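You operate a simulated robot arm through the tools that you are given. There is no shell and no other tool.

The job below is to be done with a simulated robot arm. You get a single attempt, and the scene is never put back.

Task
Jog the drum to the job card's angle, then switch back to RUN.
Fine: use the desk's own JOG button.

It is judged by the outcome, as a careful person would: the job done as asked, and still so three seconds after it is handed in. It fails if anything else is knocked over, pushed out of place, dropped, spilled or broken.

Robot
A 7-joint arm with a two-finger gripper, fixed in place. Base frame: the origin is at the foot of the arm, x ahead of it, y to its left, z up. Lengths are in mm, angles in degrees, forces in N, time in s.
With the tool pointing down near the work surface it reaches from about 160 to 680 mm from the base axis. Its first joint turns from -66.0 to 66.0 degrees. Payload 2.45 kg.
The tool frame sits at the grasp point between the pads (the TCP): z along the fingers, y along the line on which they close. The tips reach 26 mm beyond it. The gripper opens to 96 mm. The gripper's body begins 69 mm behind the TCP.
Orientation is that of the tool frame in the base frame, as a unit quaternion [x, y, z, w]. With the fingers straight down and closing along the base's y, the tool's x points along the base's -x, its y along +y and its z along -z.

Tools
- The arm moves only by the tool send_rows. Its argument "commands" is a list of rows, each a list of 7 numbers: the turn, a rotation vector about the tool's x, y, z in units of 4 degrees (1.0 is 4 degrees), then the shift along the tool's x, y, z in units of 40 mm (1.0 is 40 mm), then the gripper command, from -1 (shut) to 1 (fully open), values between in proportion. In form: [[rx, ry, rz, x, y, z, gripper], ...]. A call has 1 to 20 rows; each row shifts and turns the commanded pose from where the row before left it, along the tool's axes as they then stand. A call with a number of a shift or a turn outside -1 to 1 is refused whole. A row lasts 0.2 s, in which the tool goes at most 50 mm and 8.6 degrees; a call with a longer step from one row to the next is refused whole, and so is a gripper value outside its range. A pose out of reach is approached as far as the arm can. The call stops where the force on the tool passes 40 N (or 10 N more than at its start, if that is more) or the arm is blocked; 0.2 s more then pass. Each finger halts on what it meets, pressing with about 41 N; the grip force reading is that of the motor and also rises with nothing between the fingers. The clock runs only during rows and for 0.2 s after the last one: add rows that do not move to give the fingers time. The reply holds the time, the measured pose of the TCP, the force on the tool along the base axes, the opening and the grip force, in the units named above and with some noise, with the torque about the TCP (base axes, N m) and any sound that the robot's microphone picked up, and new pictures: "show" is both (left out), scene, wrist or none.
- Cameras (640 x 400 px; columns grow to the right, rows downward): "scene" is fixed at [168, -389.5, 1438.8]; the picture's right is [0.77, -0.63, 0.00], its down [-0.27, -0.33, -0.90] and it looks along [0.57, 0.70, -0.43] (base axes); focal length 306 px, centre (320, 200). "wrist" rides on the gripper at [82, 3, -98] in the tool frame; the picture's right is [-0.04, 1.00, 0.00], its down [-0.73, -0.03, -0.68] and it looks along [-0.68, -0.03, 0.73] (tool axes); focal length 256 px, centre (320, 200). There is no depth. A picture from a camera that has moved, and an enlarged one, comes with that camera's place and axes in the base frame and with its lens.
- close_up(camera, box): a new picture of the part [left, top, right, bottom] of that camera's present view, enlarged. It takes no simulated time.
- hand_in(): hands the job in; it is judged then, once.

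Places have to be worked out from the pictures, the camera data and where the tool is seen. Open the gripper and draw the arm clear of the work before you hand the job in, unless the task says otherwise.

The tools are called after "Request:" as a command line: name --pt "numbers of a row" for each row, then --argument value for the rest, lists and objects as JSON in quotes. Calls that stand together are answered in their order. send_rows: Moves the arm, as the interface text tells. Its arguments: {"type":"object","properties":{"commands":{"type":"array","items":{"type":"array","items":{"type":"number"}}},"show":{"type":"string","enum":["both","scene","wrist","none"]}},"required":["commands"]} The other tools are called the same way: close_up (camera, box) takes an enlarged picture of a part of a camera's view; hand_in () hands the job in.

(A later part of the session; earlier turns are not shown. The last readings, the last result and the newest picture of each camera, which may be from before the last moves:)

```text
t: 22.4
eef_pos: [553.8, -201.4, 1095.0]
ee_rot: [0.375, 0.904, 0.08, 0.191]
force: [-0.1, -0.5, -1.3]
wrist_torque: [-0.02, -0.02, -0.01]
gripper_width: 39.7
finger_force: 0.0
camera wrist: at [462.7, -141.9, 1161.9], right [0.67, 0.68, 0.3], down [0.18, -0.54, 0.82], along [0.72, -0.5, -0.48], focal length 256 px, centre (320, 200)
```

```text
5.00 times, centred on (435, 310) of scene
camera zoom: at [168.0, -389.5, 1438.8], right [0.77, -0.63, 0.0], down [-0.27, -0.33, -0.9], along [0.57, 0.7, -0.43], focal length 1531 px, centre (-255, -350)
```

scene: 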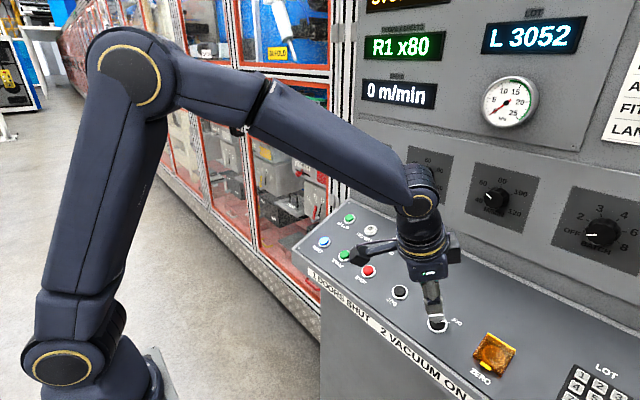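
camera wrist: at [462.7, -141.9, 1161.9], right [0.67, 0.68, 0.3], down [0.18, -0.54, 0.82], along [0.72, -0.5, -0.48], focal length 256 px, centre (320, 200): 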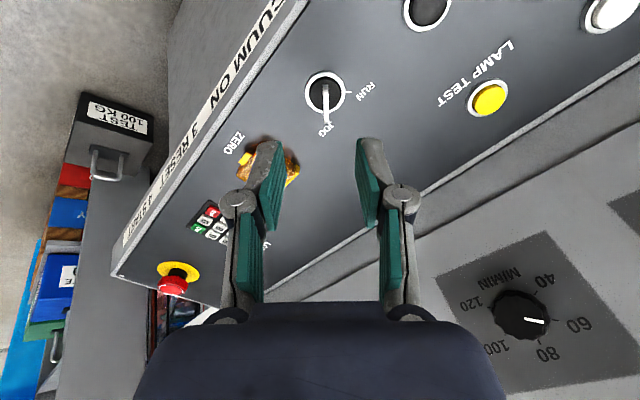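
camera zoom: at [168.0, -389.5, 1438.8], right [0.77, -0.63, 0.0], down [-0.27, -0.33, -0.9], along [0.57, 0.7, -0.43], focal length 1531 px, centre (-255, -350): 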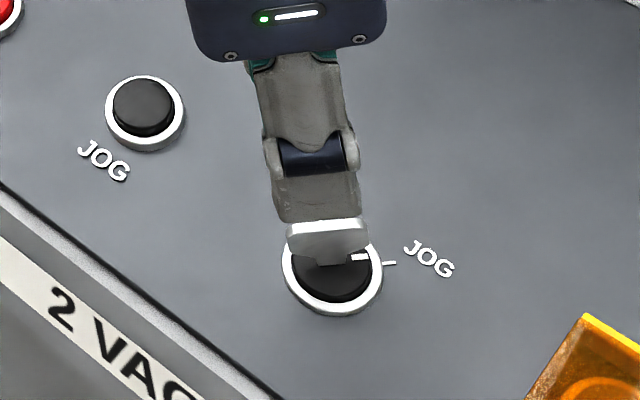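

The selector is clearly at JOG. Next, I'll close the fingers into a prod, yaw back to about 15° so the dial is in view, and hover about 130 mm over the JOG button, estimated at (613,-109,988).

Request:
send_rows --pt "0 0 -1 0 0 -0.06 -0.5" --pt "0 0 -1 0 0 0 -1" --pt "0 0 -1 0 0 0 -1" --pt "0 0 -1 0 0 0 -1" --pt "0 0 -1 0 0 0 -1" --pt "0 0 -1 0 0 0 -1" --pt "0 0 -1 0 0 0 -1" --pt "0 0 -0.5 0 0 0 -1" --pt "0 0 0 0.11 0.77 -0.06 -1" --pt "0 0 0 0.11 0.77 -0.06 -1" --pt "0 0 0 0.11 0.77 -0.06 -1" --pt "0 0 0 0 0 0 -1" --pt "0 0 0 0 0 0 -1"

Request:
close_up --camera "wrist" --box '[0, 240, 160, 400]'

Request:
close_up --camera "wrist" --box '[240, 50, 400, 170]'

```text
t: 25.2
eef_pos: [561.2, -107.2, 1108.9]
ee_rot: [0.128, 0.97, 0.027, 0.205]
force: [-0.1, -0.5, -0.4]
wrist_torque: [0.04, 0.01, -0.02]
gripper_width: 0.0
finger_force: 28.6
camera wrist: at [449.8, -84.5, 1165.7], right [0.27, 0.95, 0.12], down [0.36, -0.22, 0.91], along [0.89, -0.2, -0.41], focal length 256 px, centre (320, 200)
```

scene: 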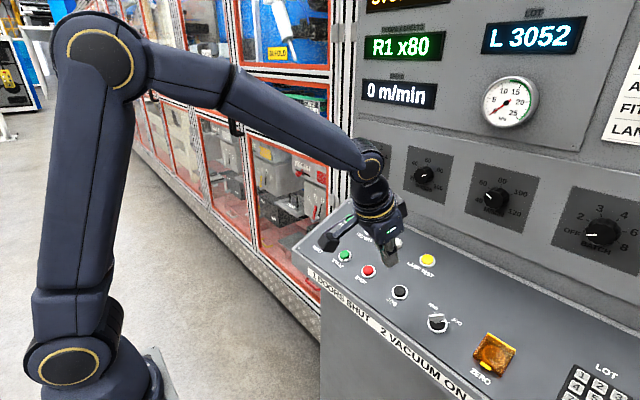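
wrist: 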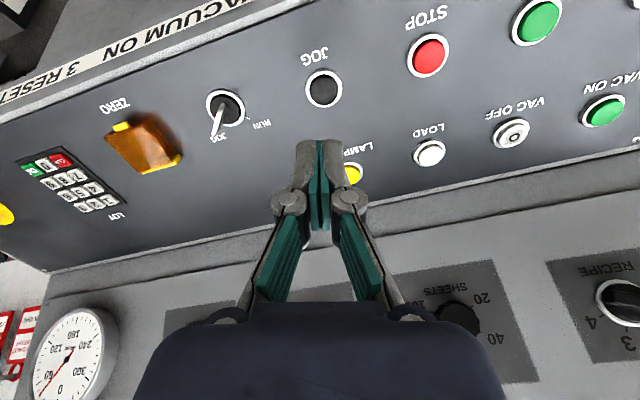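

```text
2.50 times, centred on (80, 320) of wrist
camera zoom: at [449.8, -84.5, 1165.7], right [0.27, 0.95, 0.12], down [0.36, -0.22, 0.91], along [0.89, -0.2, -0.41], focal length 640 px, centre (920, -100)
```

zoom: 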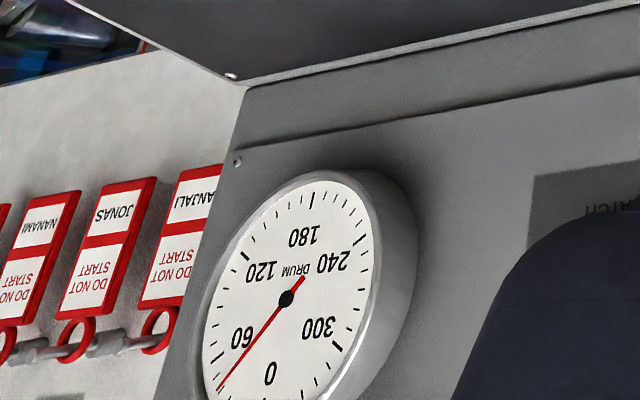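

```text
3.33 times, centred on (320, 110) of wrist
camera zoom: at [449.8, -84.5, 1165.7], right [0.27, 0.95, 0.12], down [0.36, -0.22, 0.91], along [0.89, -0.2, -0.41], focal length 853 px, centre (320, 500)
```

zoom: 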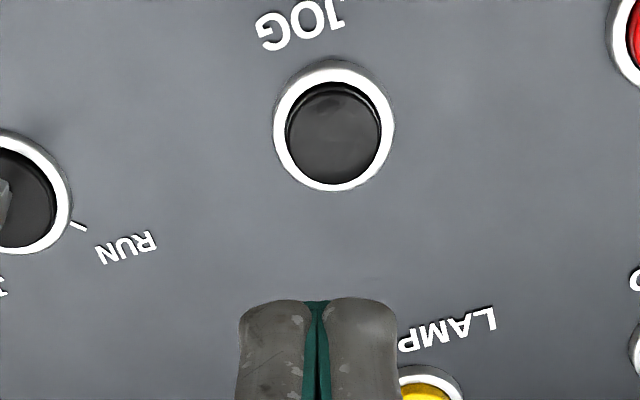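

The button is just about 3 mm off in tool y, and the dial still reads about 45. I'll trim and descend about 94 mm to hover just above the button.

Request:
send_rows --pt "0 0 0 0.02 0.075 0.6 -1" --pt "0 0 0 0 0 0.7 -1" --pt "0 0 0 0 0 0.6 -1" --pt "0 0 0 0 0 0.45 -1" --pt "0 0 0 0 0 0 -1"

Request:
close_up --camera "wrist" --box '[240, 90, 400, 190]'

Request:
close_up --camera "scene" --box '[350, 240, 450, 320]'

```text
t: 26.4
eef_pos: [597.4, -103.8, 1023.1]
ee_rot: [0.129, 0.97, 0.027, 0.207]
force: [0.2, -0.2, 0.8]
wrist_torque: [0.02, 0.02, 0.04]
gripper_width: 0.1
finger_force: 28.2
camera wrist: at [486.9, -81.3, 1080.9], right [0.27, 0.95, 0.12], down [0.36, -0.22, 0.91], along [0.89, -0.2, -0.41], focal length 256 px, centre (320, 200)
```

scene: 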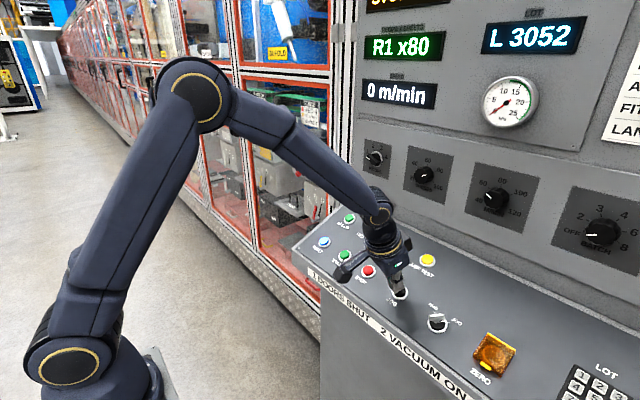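
wrist: 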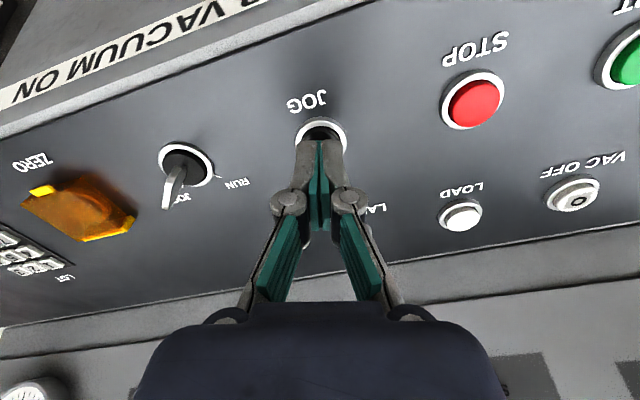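

```text
4.00 times, centred on (320, 140) of wrist
camera zoom: at [486.9, -81.3, 1080.9], right [0.27, 0.95, 0.12], down [0.36, -0.22, 0.91], along [0.89, -0.2, -0.41], focal length 1024 px, centre (320, 440)
```

zoom: 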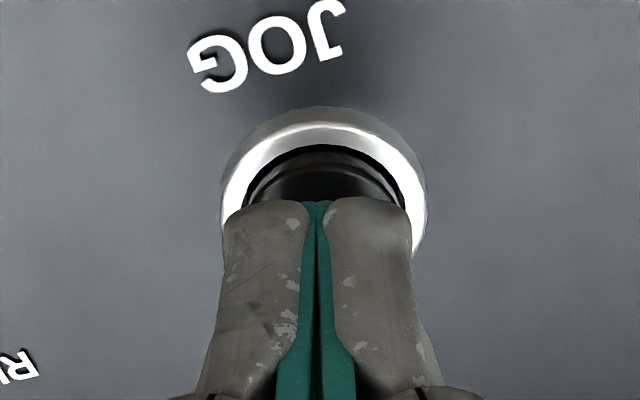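

```text
5.00 times, centred on (400, 280) of scene
camera zoom: at [168.0, -389.5, 1438.8], right [0.77, -0.63, 0.0], down [-0.27, -0.33, -0.9], along [0.57, 0.7, -0.43], focal length 1531 px, centre (-80, -200)
```

zoom: 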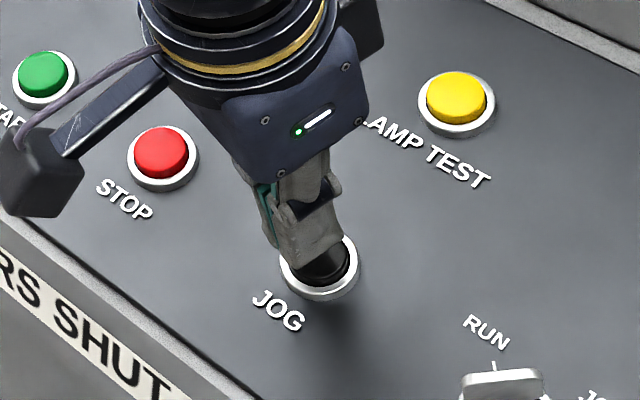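

The prod is centred, with its tips about 10 mm above the button. I'll inch down 6 mm and check for contact force.

Request:
send_rows --pt "0 0 0 0.04 0 0.075 -1" --pt "0 0 0 0 0 0.075 -1" --show "wrist"

Request:
close_up --camera "scene" --box '[350, 240, 450, 320]'

```text
t: 27.0
eef_pos: [597.6, -104.0, 1017.3]
ee_rot: [0.128, 0.97, 0.027, 0.205]
force: [0.2, -1.0, -0.6]
wrist_torque: [-0.01, -0.03, 0.0]
gripper_width: 0.0
finger_force: 28.6
camera wrist: at [487.0, -81.1, 1074.5], right [0.27, 0.95, 0.12], down [0.36, -0.22, 0.91], along [0.89, -0.2, -0.41], focal length 256 px, centre (320, 200)
```

wrist: 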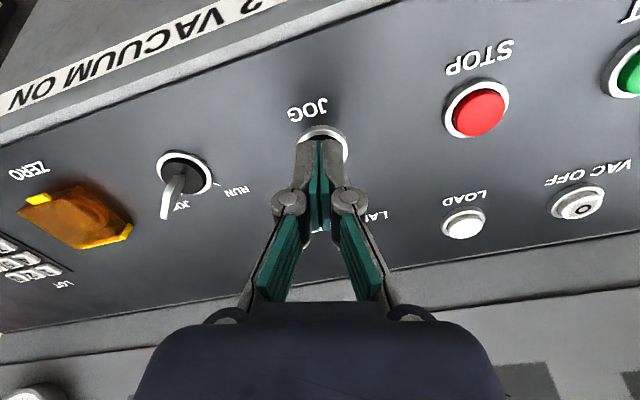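

```text
5.00 times, centred on (400, 280) of scene
camera zoom: at [168.0, -389.5, 1438.8], right [0.77, -0.63, 0.0], down [-0.27, -0.33, -0.9], along [0.57, 0.7, -0.43], focal length 1531 px, centre (-80, -200)
```

zoom: 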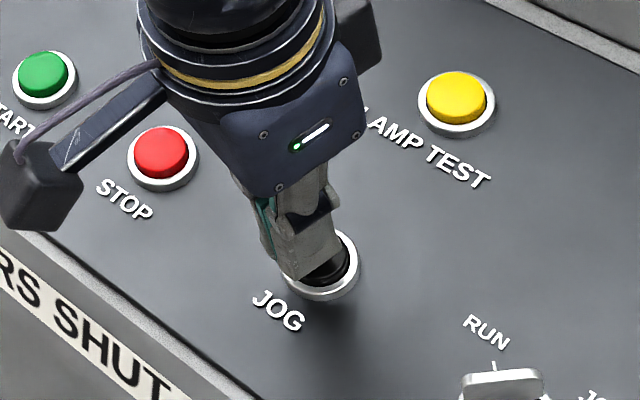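

No contact yet, and the scene view suggests the prod is a couple of mm low on the button, so I'll undo the last x trim. I'll keep inching down 3 mm at a time.

Request:
send_rows --pt "0 0 0 -0.06 -0.01 0.06 -1" --pt "0 0 0 0 0 0.04 -1" --show "wrist"

Request:
close_up --camera "scene" --box '[350, 240, 450, 320]'

```text
t: 27.6
eef_pos: [601.2, -105.1, 1015.0]
ee_rot: [0.128, 0.97, 0.027, 0.206]
force: [0.0, 0.4, -1.0]
wrist_torque: [0.01, -0.02, 0.01]
gripper_width: 0.0
finger_force: 28.9
camera wrist: at [490.6, -82.4, 1072.0], right [0.27, 0.95, 0.12], down [0.36, -0.22, 0.91], along [0.89, -0.2, -0.41], focal length 256 px, centre (320, 200)
```

wrist: 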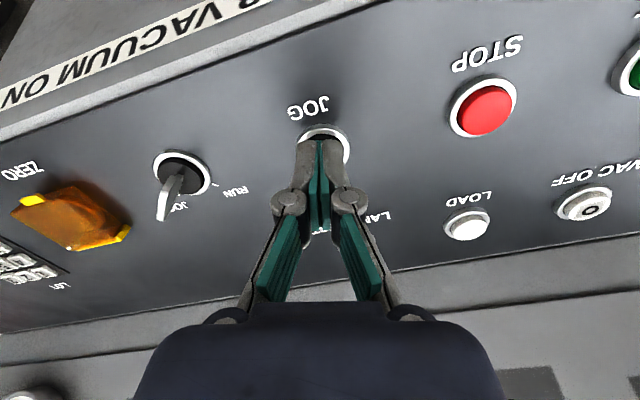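

```text
5.00 times, centred on (400, 280) of scene
camera zoom: at [168.0, -389.5, 1438.8], right [0.77, -0.63, 0.0], down [-0.27, -0.33, -0.9], along [0.57, 0.7, -0.43], focal length 1531 px, centre (-80, -200)
```

zoom: 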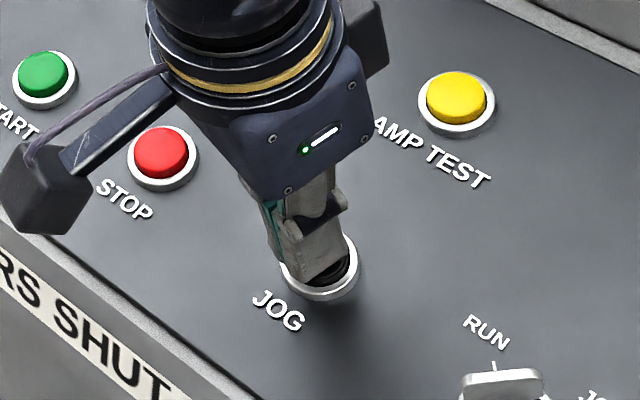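

Still no contact at about 4 mm above the bezel; I'll continue 4 mm more.

Request:
send_rows --pt "0 0 0 0 -0.02 0.05 -1" --pt "0 0 0 0 0 0.05 -1" --show "scene"

Request:
close_up --camera "scene" --box '[350, 240, 450, 320]'

```text
t: 28.2
eef_pos: [604.6, -106.9, 1010.9]
ee_rot: [0.128, 0.97, 0.027, 0.206]
force: [-0.3, -0.2, 0.2]
wrist_torque: [-0.01, 0.01, -0.03]
gripper_width: 0.2
finger_force: 28.5
```

scene: 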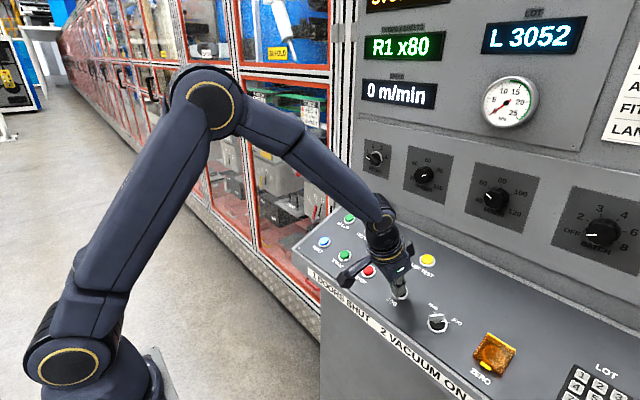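

```text
5.00 times, centred on (400, 280) of scene
camera zoom: at [168.0, -389.5, 1438.8], right [0.77, -0.63, 0.0], down [-0.27, -0.33, -0.9], along [0.57, 0.7, -0.43], focal length 1531 px, centre (-80, -200)
```

zoom: 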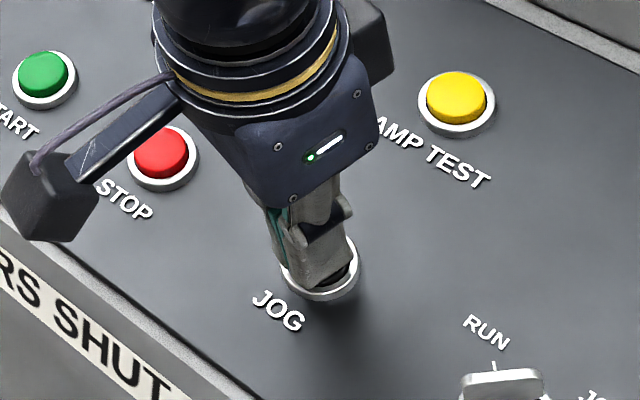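

Still free. I'll continue down by 4 mm again.

Request:
send_rows --pt "0 0 0 0 -0.01 0.05 -1" --pt "0 0 0 0 0 0.05 -1" --show "scene"

Request:
close_up --camera "scene" --box '[350, 240, 450, 320]'

Request:
close_up --camera "wrist" --box '[240, 90, 400, 190]'

```text
t: 28.8
eef_pos: [604.6, -105.5, 1006.8]
ee_rot: [0.128, 0.97, 0.027, 0.207]
force: [-0.3, -0.5, 3.4]
wrist_torque: [0.01, 0.0, 0.02]
gripper_width: 6.0
finger_force: 29.1
heard: click
```

scene: 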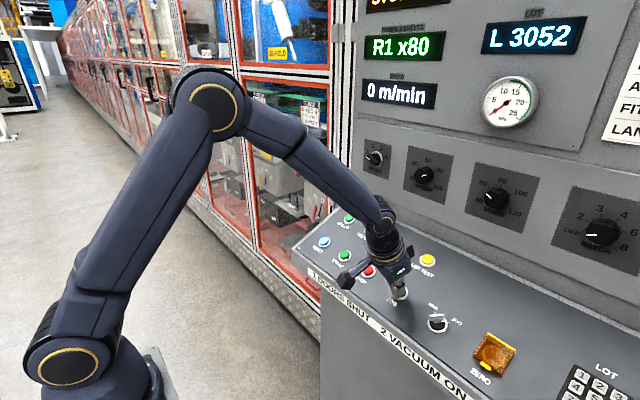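

```text
5.00 times, centred on (400, 280) of scene
camera zoom: at [167.9, -389.5, 1438.8], right [0.77, -0.63, 0.0], down [-0.27, -0.33, -0.9], along [0.57, 0.7, -0.43], focal length 1531 px, centre (-80, -200)
```

zoom: 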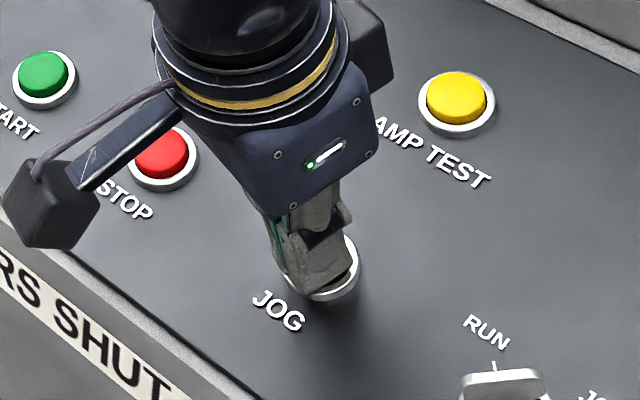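

```text
4.00 times, centred on (320, 140) of wrist
camera zoom: at [493.7, -83.2, 1064.1], right [0.27, 0.95, 0.12], down [0.36, -0.22, 0.91], along [0.89, -0.2, -0.41], focal length 1024 px, centre (320, 440)
```

zoom: 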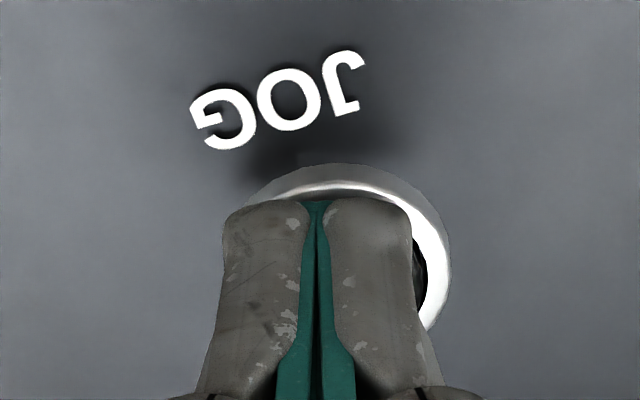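

A click was heard with 3.4 N, so the button has actuated. I'll release right away by backing off to view the dial and see how far the drum moved.

Request:
send_rows --pt "0 0 0 0 0.05 -0.5 -1" --pt "0 0 0 0 0 -1 -1" --pt "0 0 0 0 0 -1 -1" --pt "0 0 0 0 0 -0.6 -1" --pt "0 0 0 0 0 0 -1" --pt "0 0 0 0 0 0 -1" --show "wrist"

Request:
close_up --camera "wrist" --box '[10, 280, 130, 400]'

```text
t: 30.2
eef_pos: [555.3, -104.5, 1120.5]
ee_rot: [0.128, 0.97, 0.027, 0.206]
force: [-0.6, 0.0, 0.1]
wrist_torque: [0.01, 0.04, -0.02]
gripper_width: 0.0
finger_force: 27.9
camera wrist: at [443.5, -80.6, 1177.7], right [0.27, 0.95, 0.12], down [0.36, -0.22, 0.91], along [0.89, -0.2, -0.41], focal length 256 px, centre (320, 200)
```

wrist: 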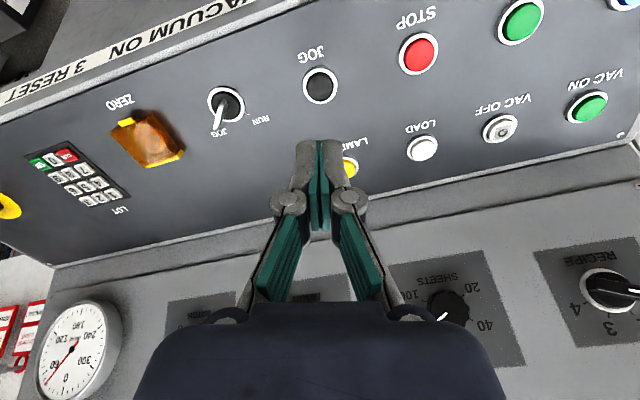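

```text
3.33 times, centred on (70, 340) of wrist
camera zoom: at [443.5, -80.6, 1177.7], right [0.27, 0.95, 0.12], down [0.36, -0.22, 0.91], along [0.89, -0.2, -0.41], focal length 853 px, centre (1153, -267)
```

zoom: 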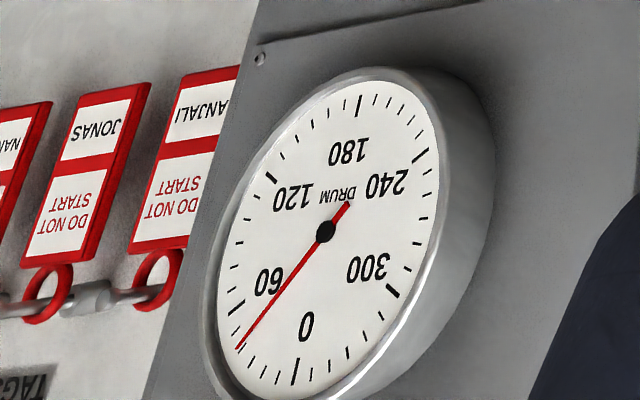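

I'll zoom in further on the dial to read the needle against the ticks.

Request:
close_up --camera "wrist" --box '[40, 330, 100, 390]'

Request:
close_up --camera "wrist" --box '[30, 295, 130, 395]'

```text
6.67 times, centred on (70, 360) of wrist
camera zoom: at [443.5, -80.6, 1177.7], right [0.27, 0.95, 0.12], down [0.36, -0.22, 0.91], along [0.89, -0.2, -0.41], focal length 1707 px, centre (1987, -867)
```

zoom: 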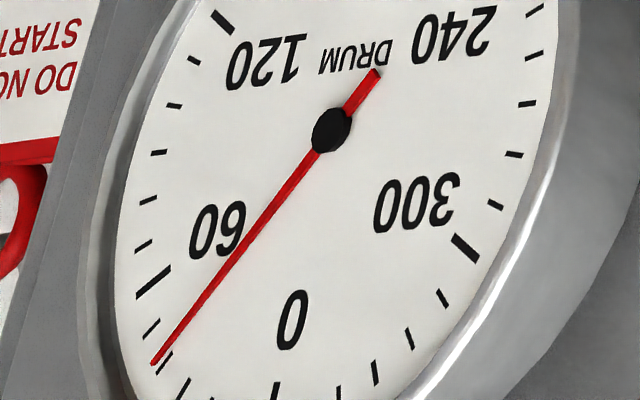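

```text
4.00 times, centred on (80, 345) of wrist
camera zoom: at [443.5, -80.6, 1177.7], right [0.27, 0.95, 0.12], down [0.36, -0.22, 0.91], along [0.89, -0.2, -0.41], focal length 1024 px, centre (1280, -380)
```

zoom: 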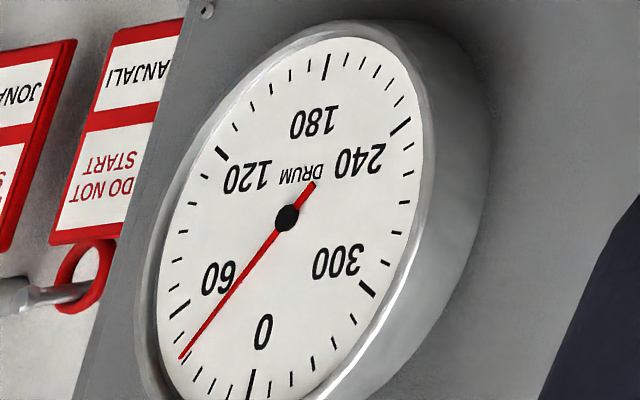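

By affine reading of the ticks, the needle is at about 41°, essentially unchanged after that very brief touch. I'll press again slightly deeper, hold for about 0.6 s, release, and re-read the dial.

Request:
send_rows --pt "0 0 0 0 0 1 -1" --pt "0 0 0 0 0 1 -1" --pt "0 0 0 0 0 0.7 -1" --pt "0 0 0 0 0 0.2 -1" --pt "0 0 0 0 0 0.1 -1" --pt "0 0 0 0 0 0.15 -1" --pt "0 0 0 0 0 0 -1" --pt "0 0 0 0 0 0 -1" --show "both"

```text
t: 32.0
eef_pos: [606.3, -103.4, 1005.2]
ee_rot: [0.128, 0.97, 0.027, 0.207]
force: [-1.5, 1.7, 6.3]
wrist_torque: [0.05, -0.01, 0.01]
gripper_width: 6.0
finger_force: 28.6
heard: click
camera wrist: at [494.8, -80.6, 1062.7], right [0.27, 0.95, 0.12], down [0.36, -0.22, 0.91], along [0.89, -0.2, -0.41], focal length 256 px, centre (320, 200)
```

scene: 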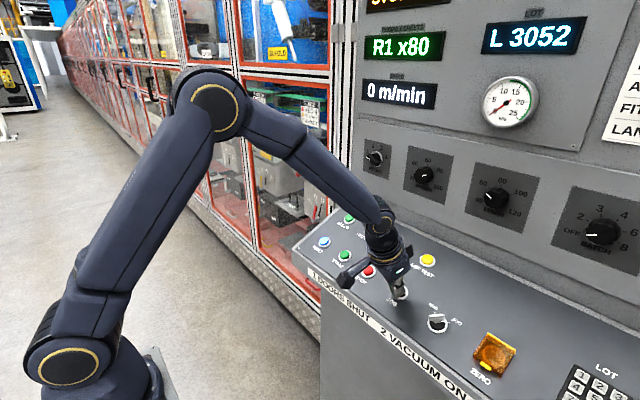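
wrist: 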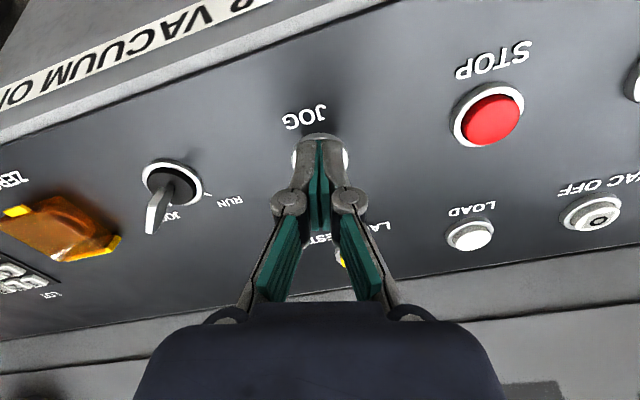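

The button clicked and is held at about 6 N. I'll release and re-read the dial.

Request:
send_rows --pt "0 0 0 0 0 -0.5 -1" --pt "0 0 0 0 0 -1 -1" --pt "0 0 0 0 0 -1 -1" --pt "0 0 0 0 0 -0.65 -1" --pt "0 0 0 0 0 0 -1" --pt "0 0 0 0 0 0 -1" --show "wrist"

Request:
close_up --camera "wrist" --box '[30, 295, 130, 395]'

```text
t: 33.4
eef_pos: [554.5, -104.9, 1120.5]
ee_rot: [0.128, 0.97, 0.027, 0.206]
force: [-0.7, -0.4, 0.1]
wrist_torque: [0.02, 0.01, -0.02]
gripper_width: 0.0
finger_force: 28.1
camera wrist: at [444.2, -81.9, 1177.9], right [0.27, 0.95, 0.12], down [0.36, -0.22, 0.91], along [0.89, -0.2, -0.41], focal length 256 px, centre (320, 200)
```

wrist: 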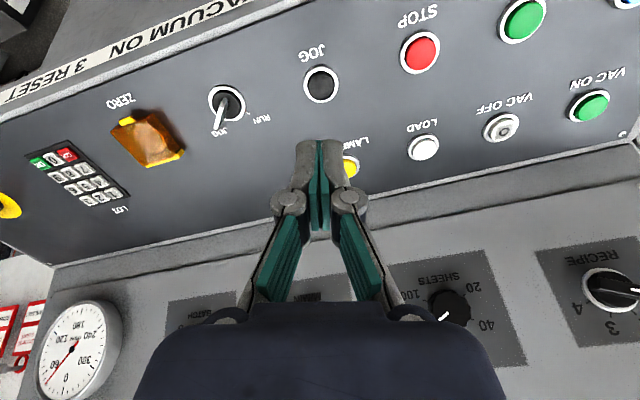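

```text
4.00 times, centred on (80, 345) of wrist
camera zoom: at [444.2, -81.9, 1177.9], right [0.27, 0.95, 0.12], down [0.36, -0.22, 0.91], along [0.89, -0.2, -0.41], focal length 1024 px, centre (1280, -380)
```

zoom: 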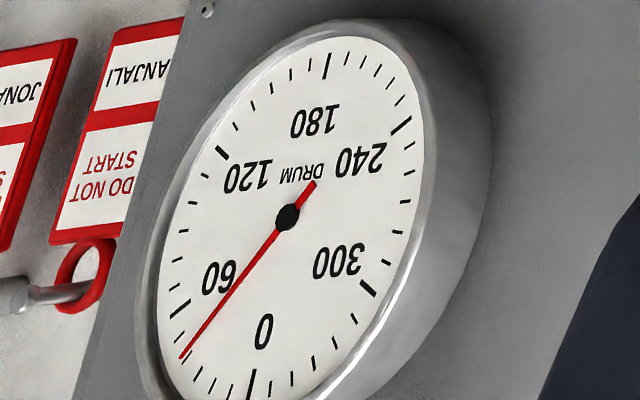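

The needle is still at about 41°, so the drum didn't move. I'll check the status display and the pressed-state condition for clues.

Request:
close_up --camera "scene" --box '[350, 0, 450, 60]'

Request:
close_up --camera "wrist" --box '[180, 60, 380, 160]'

Request:
close_up --camera "scene" --box '[160, 0, 350, 130]'

Request:
close_up --camera "scene" --box '[230, 100, 350, 260]'

```text
6.40 times, centred on (400, 30) of scene
camera zoom: at [168.0, -389.5, 1438.8], right [0.77, -0.63, 0.0], down [-0.27, -0.33, -0.9], along [0.57, 0.7, -0.43], focal length 1959 px, centre (-192, 1288)
```

zoom: 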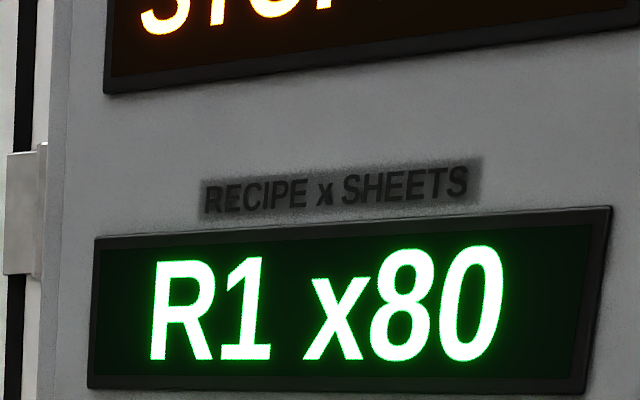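

```text
3.20 times, centred on (280, 110) of wrist
camera zoom: at [444.2, -81.9, 1177.9], right [0.27, 0.95, 0.12], down [0.36, -0.22, 0.91], along [0.89, -0.2, -0.41], focal length 819 px, centre (448, 488)
```

zoom: 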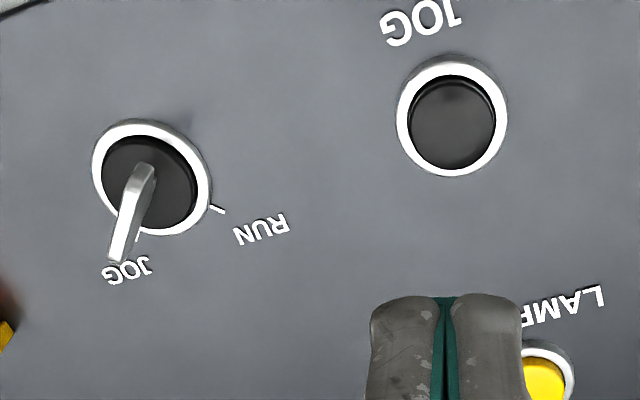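

```text
3.08 times, centred on (255, 65) of scene
camera zoom: at [168.0, -389.5, 1438.8], right [0.77, -0.63, 0.0], down [-0.27, -0.33, -0.9], along [0.57, 0.7, -0.43], focal length 942 px, centre (520, 615)
```

zoom: 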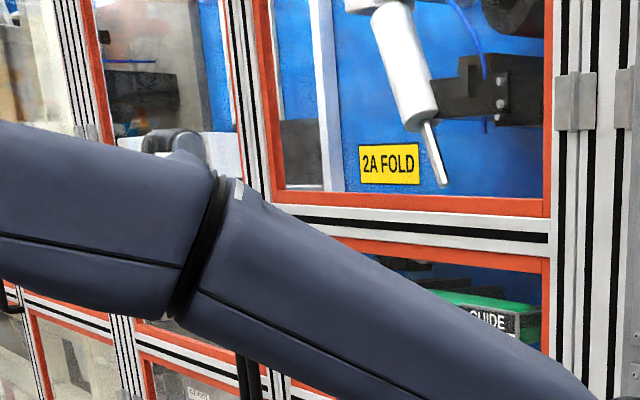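

```text
2.50 times, centred on (290, 180) of scene
camera zoom: at [168.0, -389.5, 1438.8], right [0.77, -0.63, 0.0], down [-0.27, -0.33, -0.9], along [0.57, 0.7, -0.43], focal length 765 px, centre (395, 250)
```

zoom: 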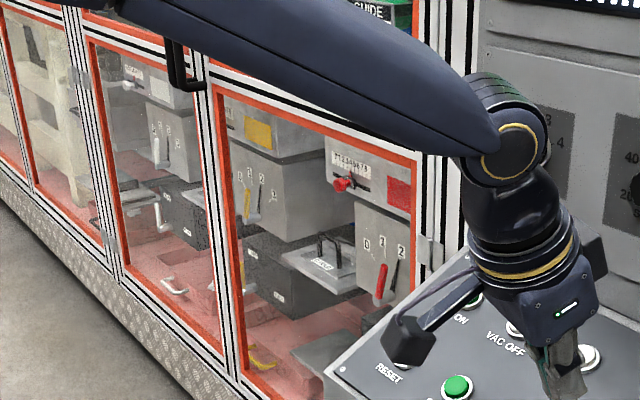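

The doors appear shut, the selector is at JOG, and the status shows STOPPED. I'll press again a bit deeper and hold it in place, listening for any motor or horn sound.

Request:
send_rows --pt "0 0 0 0 0 1 -1" --pt "0 0 0 0 0 1 -1" --pt "0 0 0 0 0 0.7 -1" --pt "0 0 0 0 0 0.2 -1" --pt "0 0 0 0 0 0.1 -1" --pt "0 0 0 0 0 0.15 -1" --pt "0 0 0 0 0 0.06 -1" --show "wrist"

Request:
close_up --camera "wrist" --box '[240, 90, 400, 190]'

Request:
close_up --camera "scene" --box '[350, 240, 450, 320]'

Request:
close_up --camera "scene" --box '[350, 0, 550, 130]'

```text
t: 35.0
eef_pos: [607.4, -103.4, 1004.3]
ee_rot: [0.127, 0.97, 0.027, 0.207]
force: [-11.4, 0.9, 13.2]
wrist_torque: [0.05, 0.19, 0.0]
gripper_width: 6.1
finger_force: 28.6
heard: click
camera wrist: at [495.6, -80.2, 1060.6], right [0.27, 0.95, 0.12], down [0.36, -0.22, 0.91], along [0.89, -0.2, -0.41], focal length 256 px, centre (320, 200)
```

wrist: 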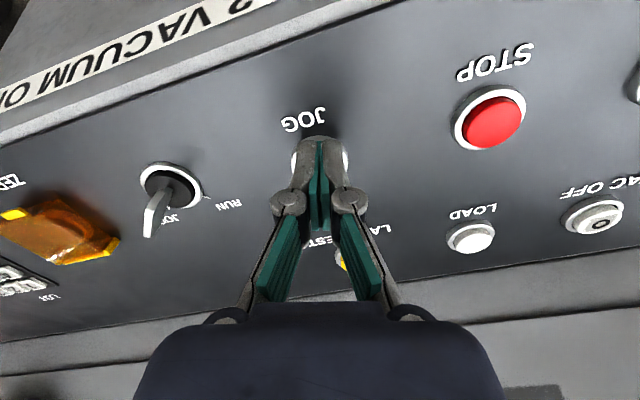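

```text
4.00 times, centred on (320, 140) of wrist
camera zoom: at [495.6, -80.2, 1060.6], right [0.27, 0.95, 0.12], down [0.36, -0.22, 0.91], along [0.89, -0.2, -0.41], focal length 1024 px, centre (320, 440)
```

zoom: 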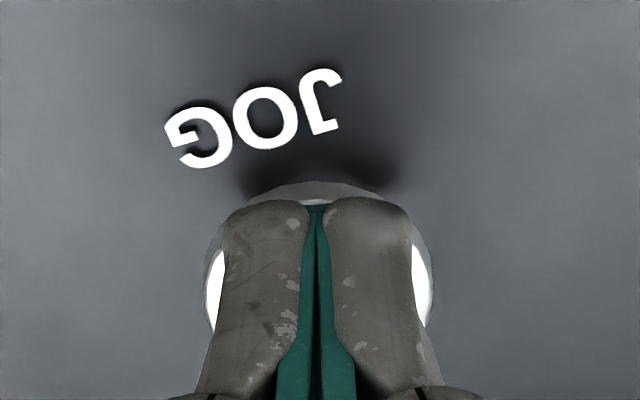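

```text
5.00 times, centred on (400, 280) of scene
camera zoom: at [167.4, -389.4, 1438.9], right [0.77, -0.63, 0.0], down [-0.27, -0.33, -0.9], along [0.57, 0.7, -0.43], focal length 1531 px, centre (-80, -200)
```

zoom: 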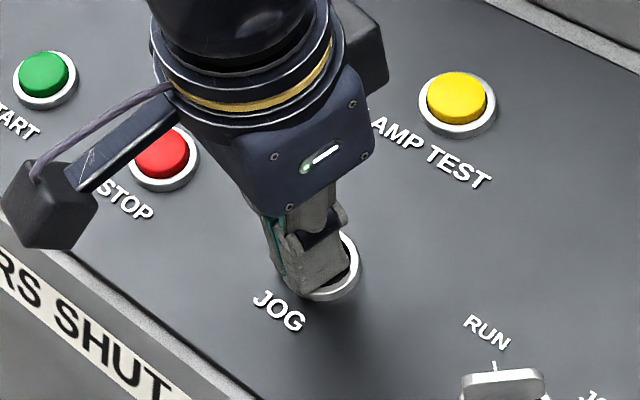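

```text
3.08 times, centred on (450, 65) of scene
camera zoom: at [167.4, -389.4, 1438.9], right [0.77, -0.63, 0.0], down [-0.27, -0.33, -0.9], along [0.57, 0.7, -0.43], focal length 942 px, centre (-80, 615)
```

zoom: 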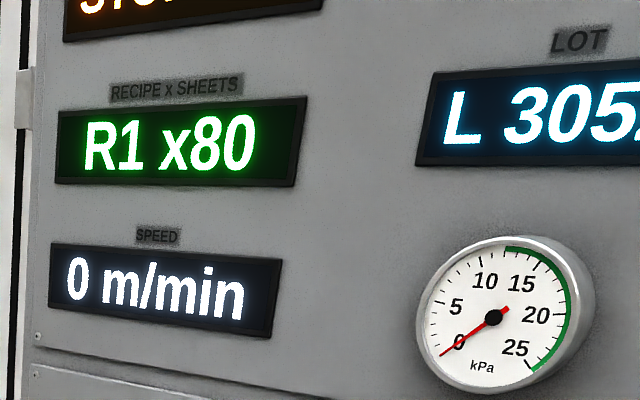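

Another click, and the button is bottoming at about 17 N. I'll hold it another second, then release and read the dial, in case there's a start delay.

Request:
send_rows --pt "0 0 0 0 0 0 -1" --pt "0 0 0 0 0 0 -1" --pt "0 0 0 0 0 0 -1" --pt "0 0 0 0 0 0 -1" --pt "0 0 0 0 0 -0.56 -1" --pt "0 0 0 0 0 -1 -1" --pt "0 0 0 0 0 -1 -1" --pt "0 0 0 0 0 -0.65 -1" --pt "0 0 0 0 0 0 -1" --pt "0 0 0 0 0 0 -1" --show "wrist"

Request:
close_up --camera "wrist" --box '[30, 295, 130, 395]'

```text
t: 37.2
eef_pos: [553.8, -102.5, 1119.9]
ee_rot: [0.128, 0.97, 0.028, 0.206]
force: [-0.4, -0.5, -0.3]
wrist_torque: [-0.01, 0.0, -0.02]
gripper_width: 0.0
finger_force: 28.4
camera wrist: at [442.0, -79.6, 1177.0], right [0.27, 0.95, 0.12], down [0.36, -0.22, 0.91], along [0.89, -0.2, -0.41], focal length 256 px, centre (320, 200)
```

wrist: 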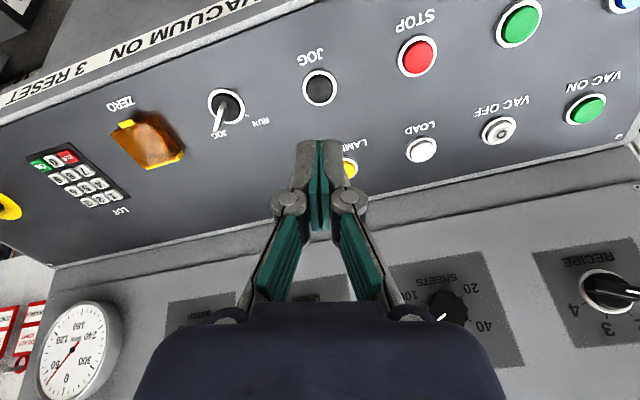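

```text
4.00 times, centred on (80, 345) of wrist
camera zoom: at [442.0, -79.6, 1177.0], right [0.27, 0.95, 0.12], down [0.36, -0.22, 0.91], along [0.89, -0.2, -0.41], focal length 1024 px, centre (1280, -380)
```

zoom: 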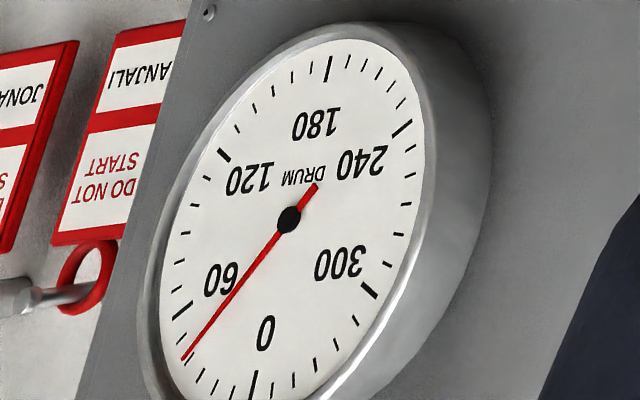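

The drum still hasn't moved, so an interlock or fault must be preventing it. I'll rise to a survey pose to read the status display, E-stop, isolator and door states.

Request:
send_rows --pt "0 0 -1 0 0 -0.9 -1" --pt "0 0 -1 0 0 -0.9 -1" --pt "0 0 -1 0 0 -0.9 -1" --pt "0 0 -0.8 0 0 -0.9 -1" --pt "0 0 0 0 0 -0.9 -1" --pt "0 0 0 0 0 -0.9 -1" --pt "0 0 0 0 0 -0.9 -1" --pt "0 0 0 0 0 -0.9 -1" --pt "0 0 0 0.3 0 -0.8 -1" --pt "0 -1 0 0.3 0 0 -1" --pt "0 -1 0 0.3 0 0 -1" --pt "0 0 0 0 0 0 -1"

Request:
close_up --camera "wrist" --box '[320, 180, 640, 340]'

Request:
close_up --camera "wrist" --box '[0, 0, 320, 200]'

Request:
close_up --camera "wrist" --box '[0, 170, 260, 360]'

Request:
close_up --camera "wrist" --box '[440, 0, 640, 200]'

```text
t: 39.8
eef_pos: [393.6, -104.7, 1397.5]
ee_rot: [-0.002, 0.961, 0.0, 0.275]
force: [-0.4, 0.3, -0.7]
wrist_torque: [-0.01, -0.03, 0.0]
gripper_width: 0.0
finger_force: 28.6
camera wrist: at [272.2, -101.4, 1436.4], right [0.03, 1.0, 0.02], down [0.26, -0.03, 0.96], along [0.96, -0.02, -0.26], focal length 256 px, centre (320, 200)
```

scene: 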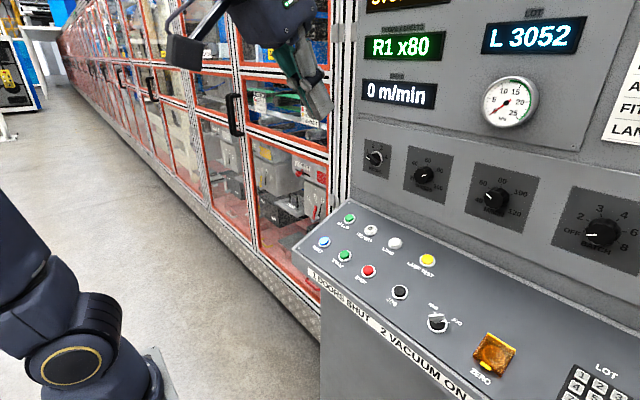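
wrist: 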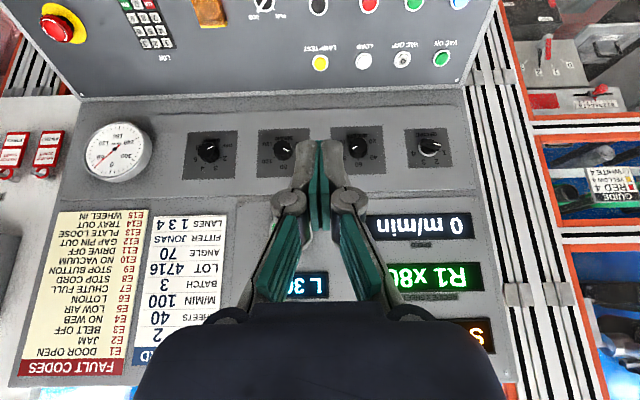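

```text
2.00 times, centred on (480, 260) of wrist
camera zoom: at [272.2, -101.4, 1436.4], right [0.03, 1.0, 0.02], down [0.26, -0.03, 0.96], along [0.96, -0.02, -0.26], focal length 512 px, centre (0, 80)
```

zoom: 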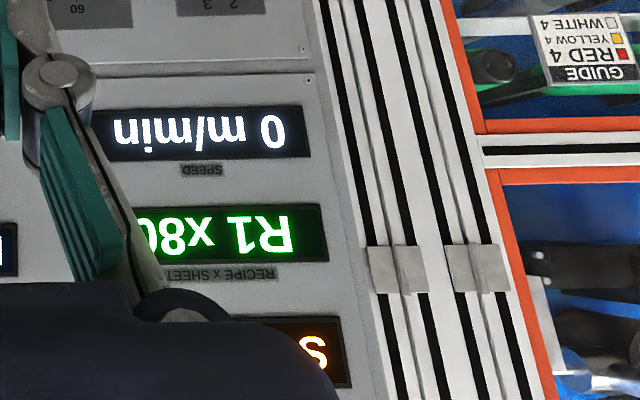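

```text
2.00 times, centred on (160, 100) of wrist
camera zoom: at [272.2, -101.4, 1436.4], right [0.03, 1.0, 0.02], down [0.26, -0.03, 0.96], along [0.96, -0.02, -0.26], focal length 512 px, centre (640, 400)
```

zoom: 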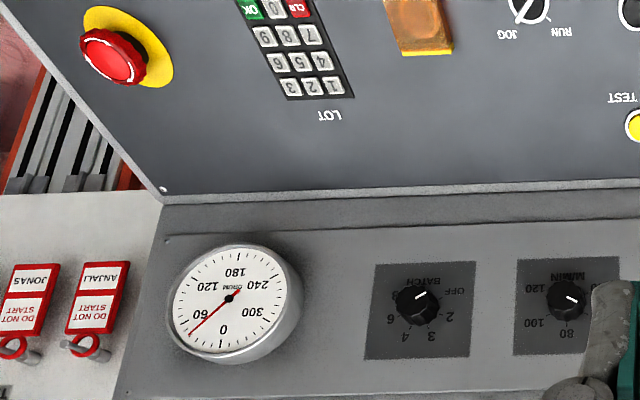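

```text
2.11 times, centred on (130, 265) of wrist
camera zoom: at [272.2, -101.4, 1436.4], right [0.03, 1.0, 0.02], down [0.26, -0.03, 0.96], along [0.96, -0.02, -0.26], focal length 539 px, centre (720, 63)
```

zoom: 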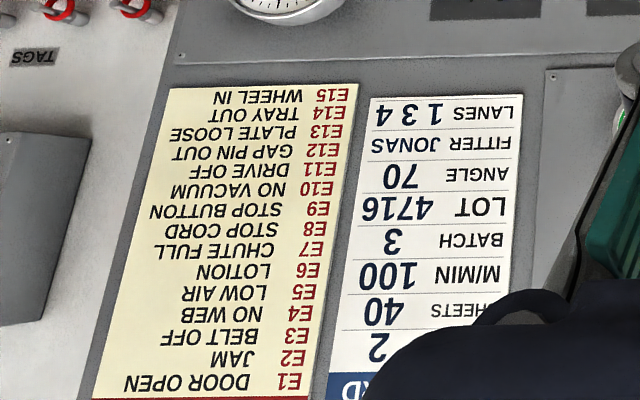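

```text
2.00 times, centred on (540, 100) of wrist
camera zoom: at [272.2, -101.4, 1436.4], right [0.03, 1.0, 0.02], down [0.26, -0.03, 0.96], along [0.96, -0.02, -0.26], focal length 512 px, centre (-120, 400)
```

zoom: 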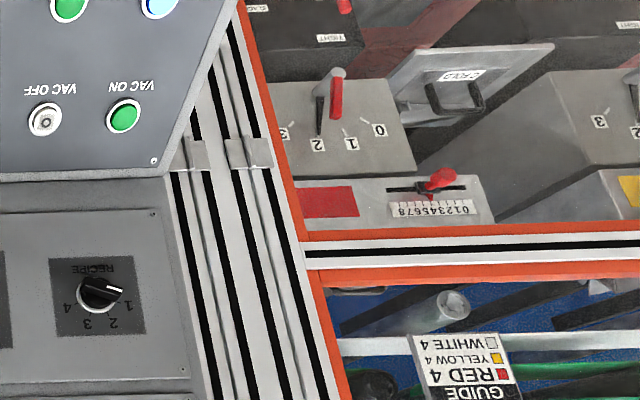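

I can't see the status display from here. I'll shift right and up to the earlier survey pose, where both the status display and the isolator are visible.

Request:
send_rows --pt "0 0 0 0.5 -0.9 0 -1" --pt "0 0 0 0.5 -0.9 -0.3 -1" --pt "0 0 0 0 -0.9 -0.5 -1" --pt "0 0 0 0 -0.9 -0.6 -1" --pt "0 0 0 0 -0.3 -0.6 -1" --pt "0 0 0 0 0 0 -1" --show "wrist"

Request:
close_up --camera "wrist" --box '[400, 160, 600, 320]'

Request:
close_up --camera "wrist" --box '[0, 90, 200, 300]'

Request:
close_up --camera "wrist" --box '[130, 0, 330, 60]'

```text
t: 41.2
eef_pos: [316.2, -264.1, 1443.7]
ee_rot: [-0.003, 0.961, 0.0, 0.277]
force: [0.4, 0.3, -0.3]
wrist_torque: [-0.02, 0.03, -0.02]
gripper_width: 0.0
finger_force: 28.8
camera wrist: at [195.3, -260.8, 1482.5], right [0.03, 1.0, 0.02], down [0.26, -0.03, 0.96], along [0.96, -0.02, -0.26], focal length 256 px, centre (320, 200)
```

wrist: 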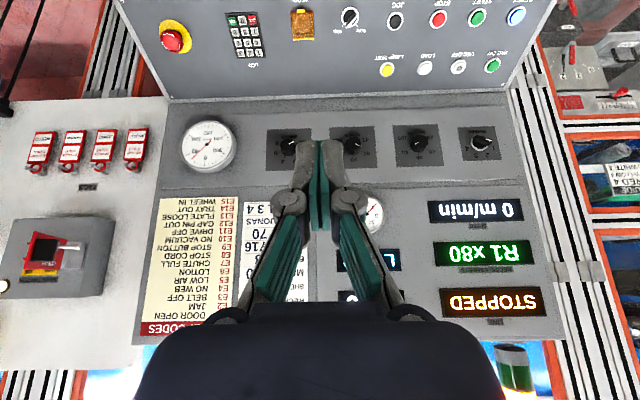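

```text
2.50 times, centred on (500, 240) of wrist
camera zoom: at [195.3, -260.8, 1482.5], right [0.03, 1.0, 0.02], down [0.26, -0.03, 0.96], along [0.96, -0.02, -0.26], focal length 640 px, centre (-130, 100)
```

zoom: 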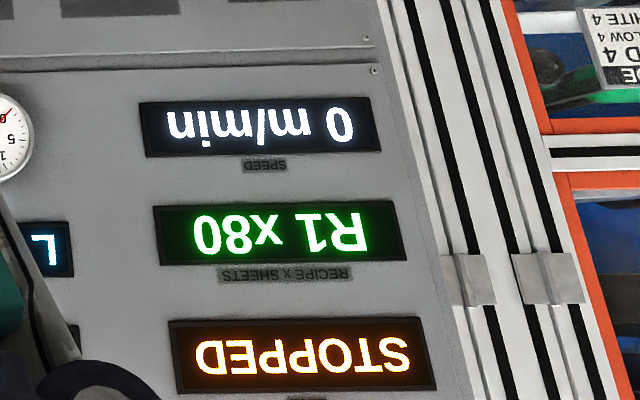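

```text
1.90 times, centred on (100, 195) of wrist
camera zoom: at [195.3, -260.8, 1482.5], right [0.03, 1.0, 0.02], down [0.26, -0.03, 0.96], along [0.96, -0.02, -0.26], focal length 488 px, centre (739, 210)
```

zoom: 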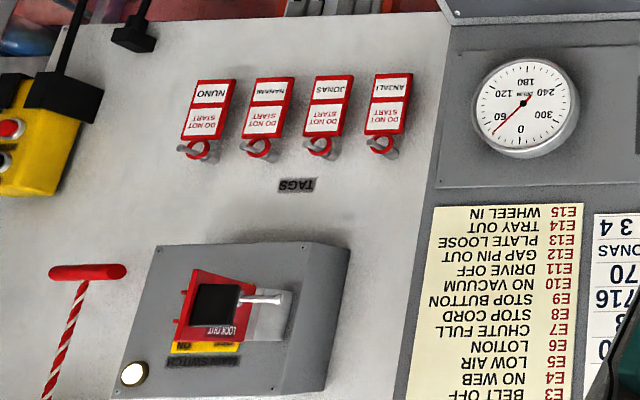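

```text
3.20 times, centred on (230, 30) of wrist
camera zoom: at [195.3, -260.8, 1482.5], right [0.03, 1.0, 0.02], down [0.26, -0.03, 0.96], along [0.96, -0.02, -0.26], focal length 819 px, centre (608, 744)
```

zoom: 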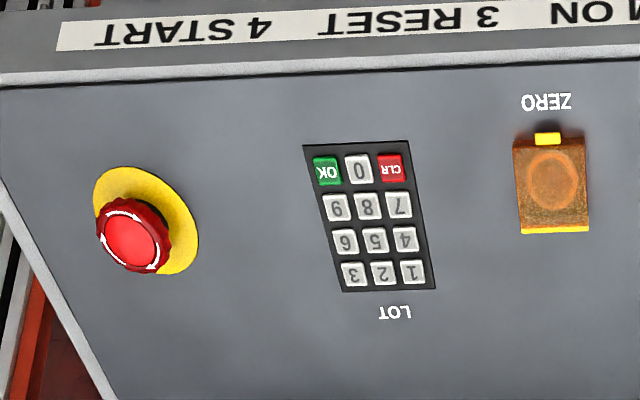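

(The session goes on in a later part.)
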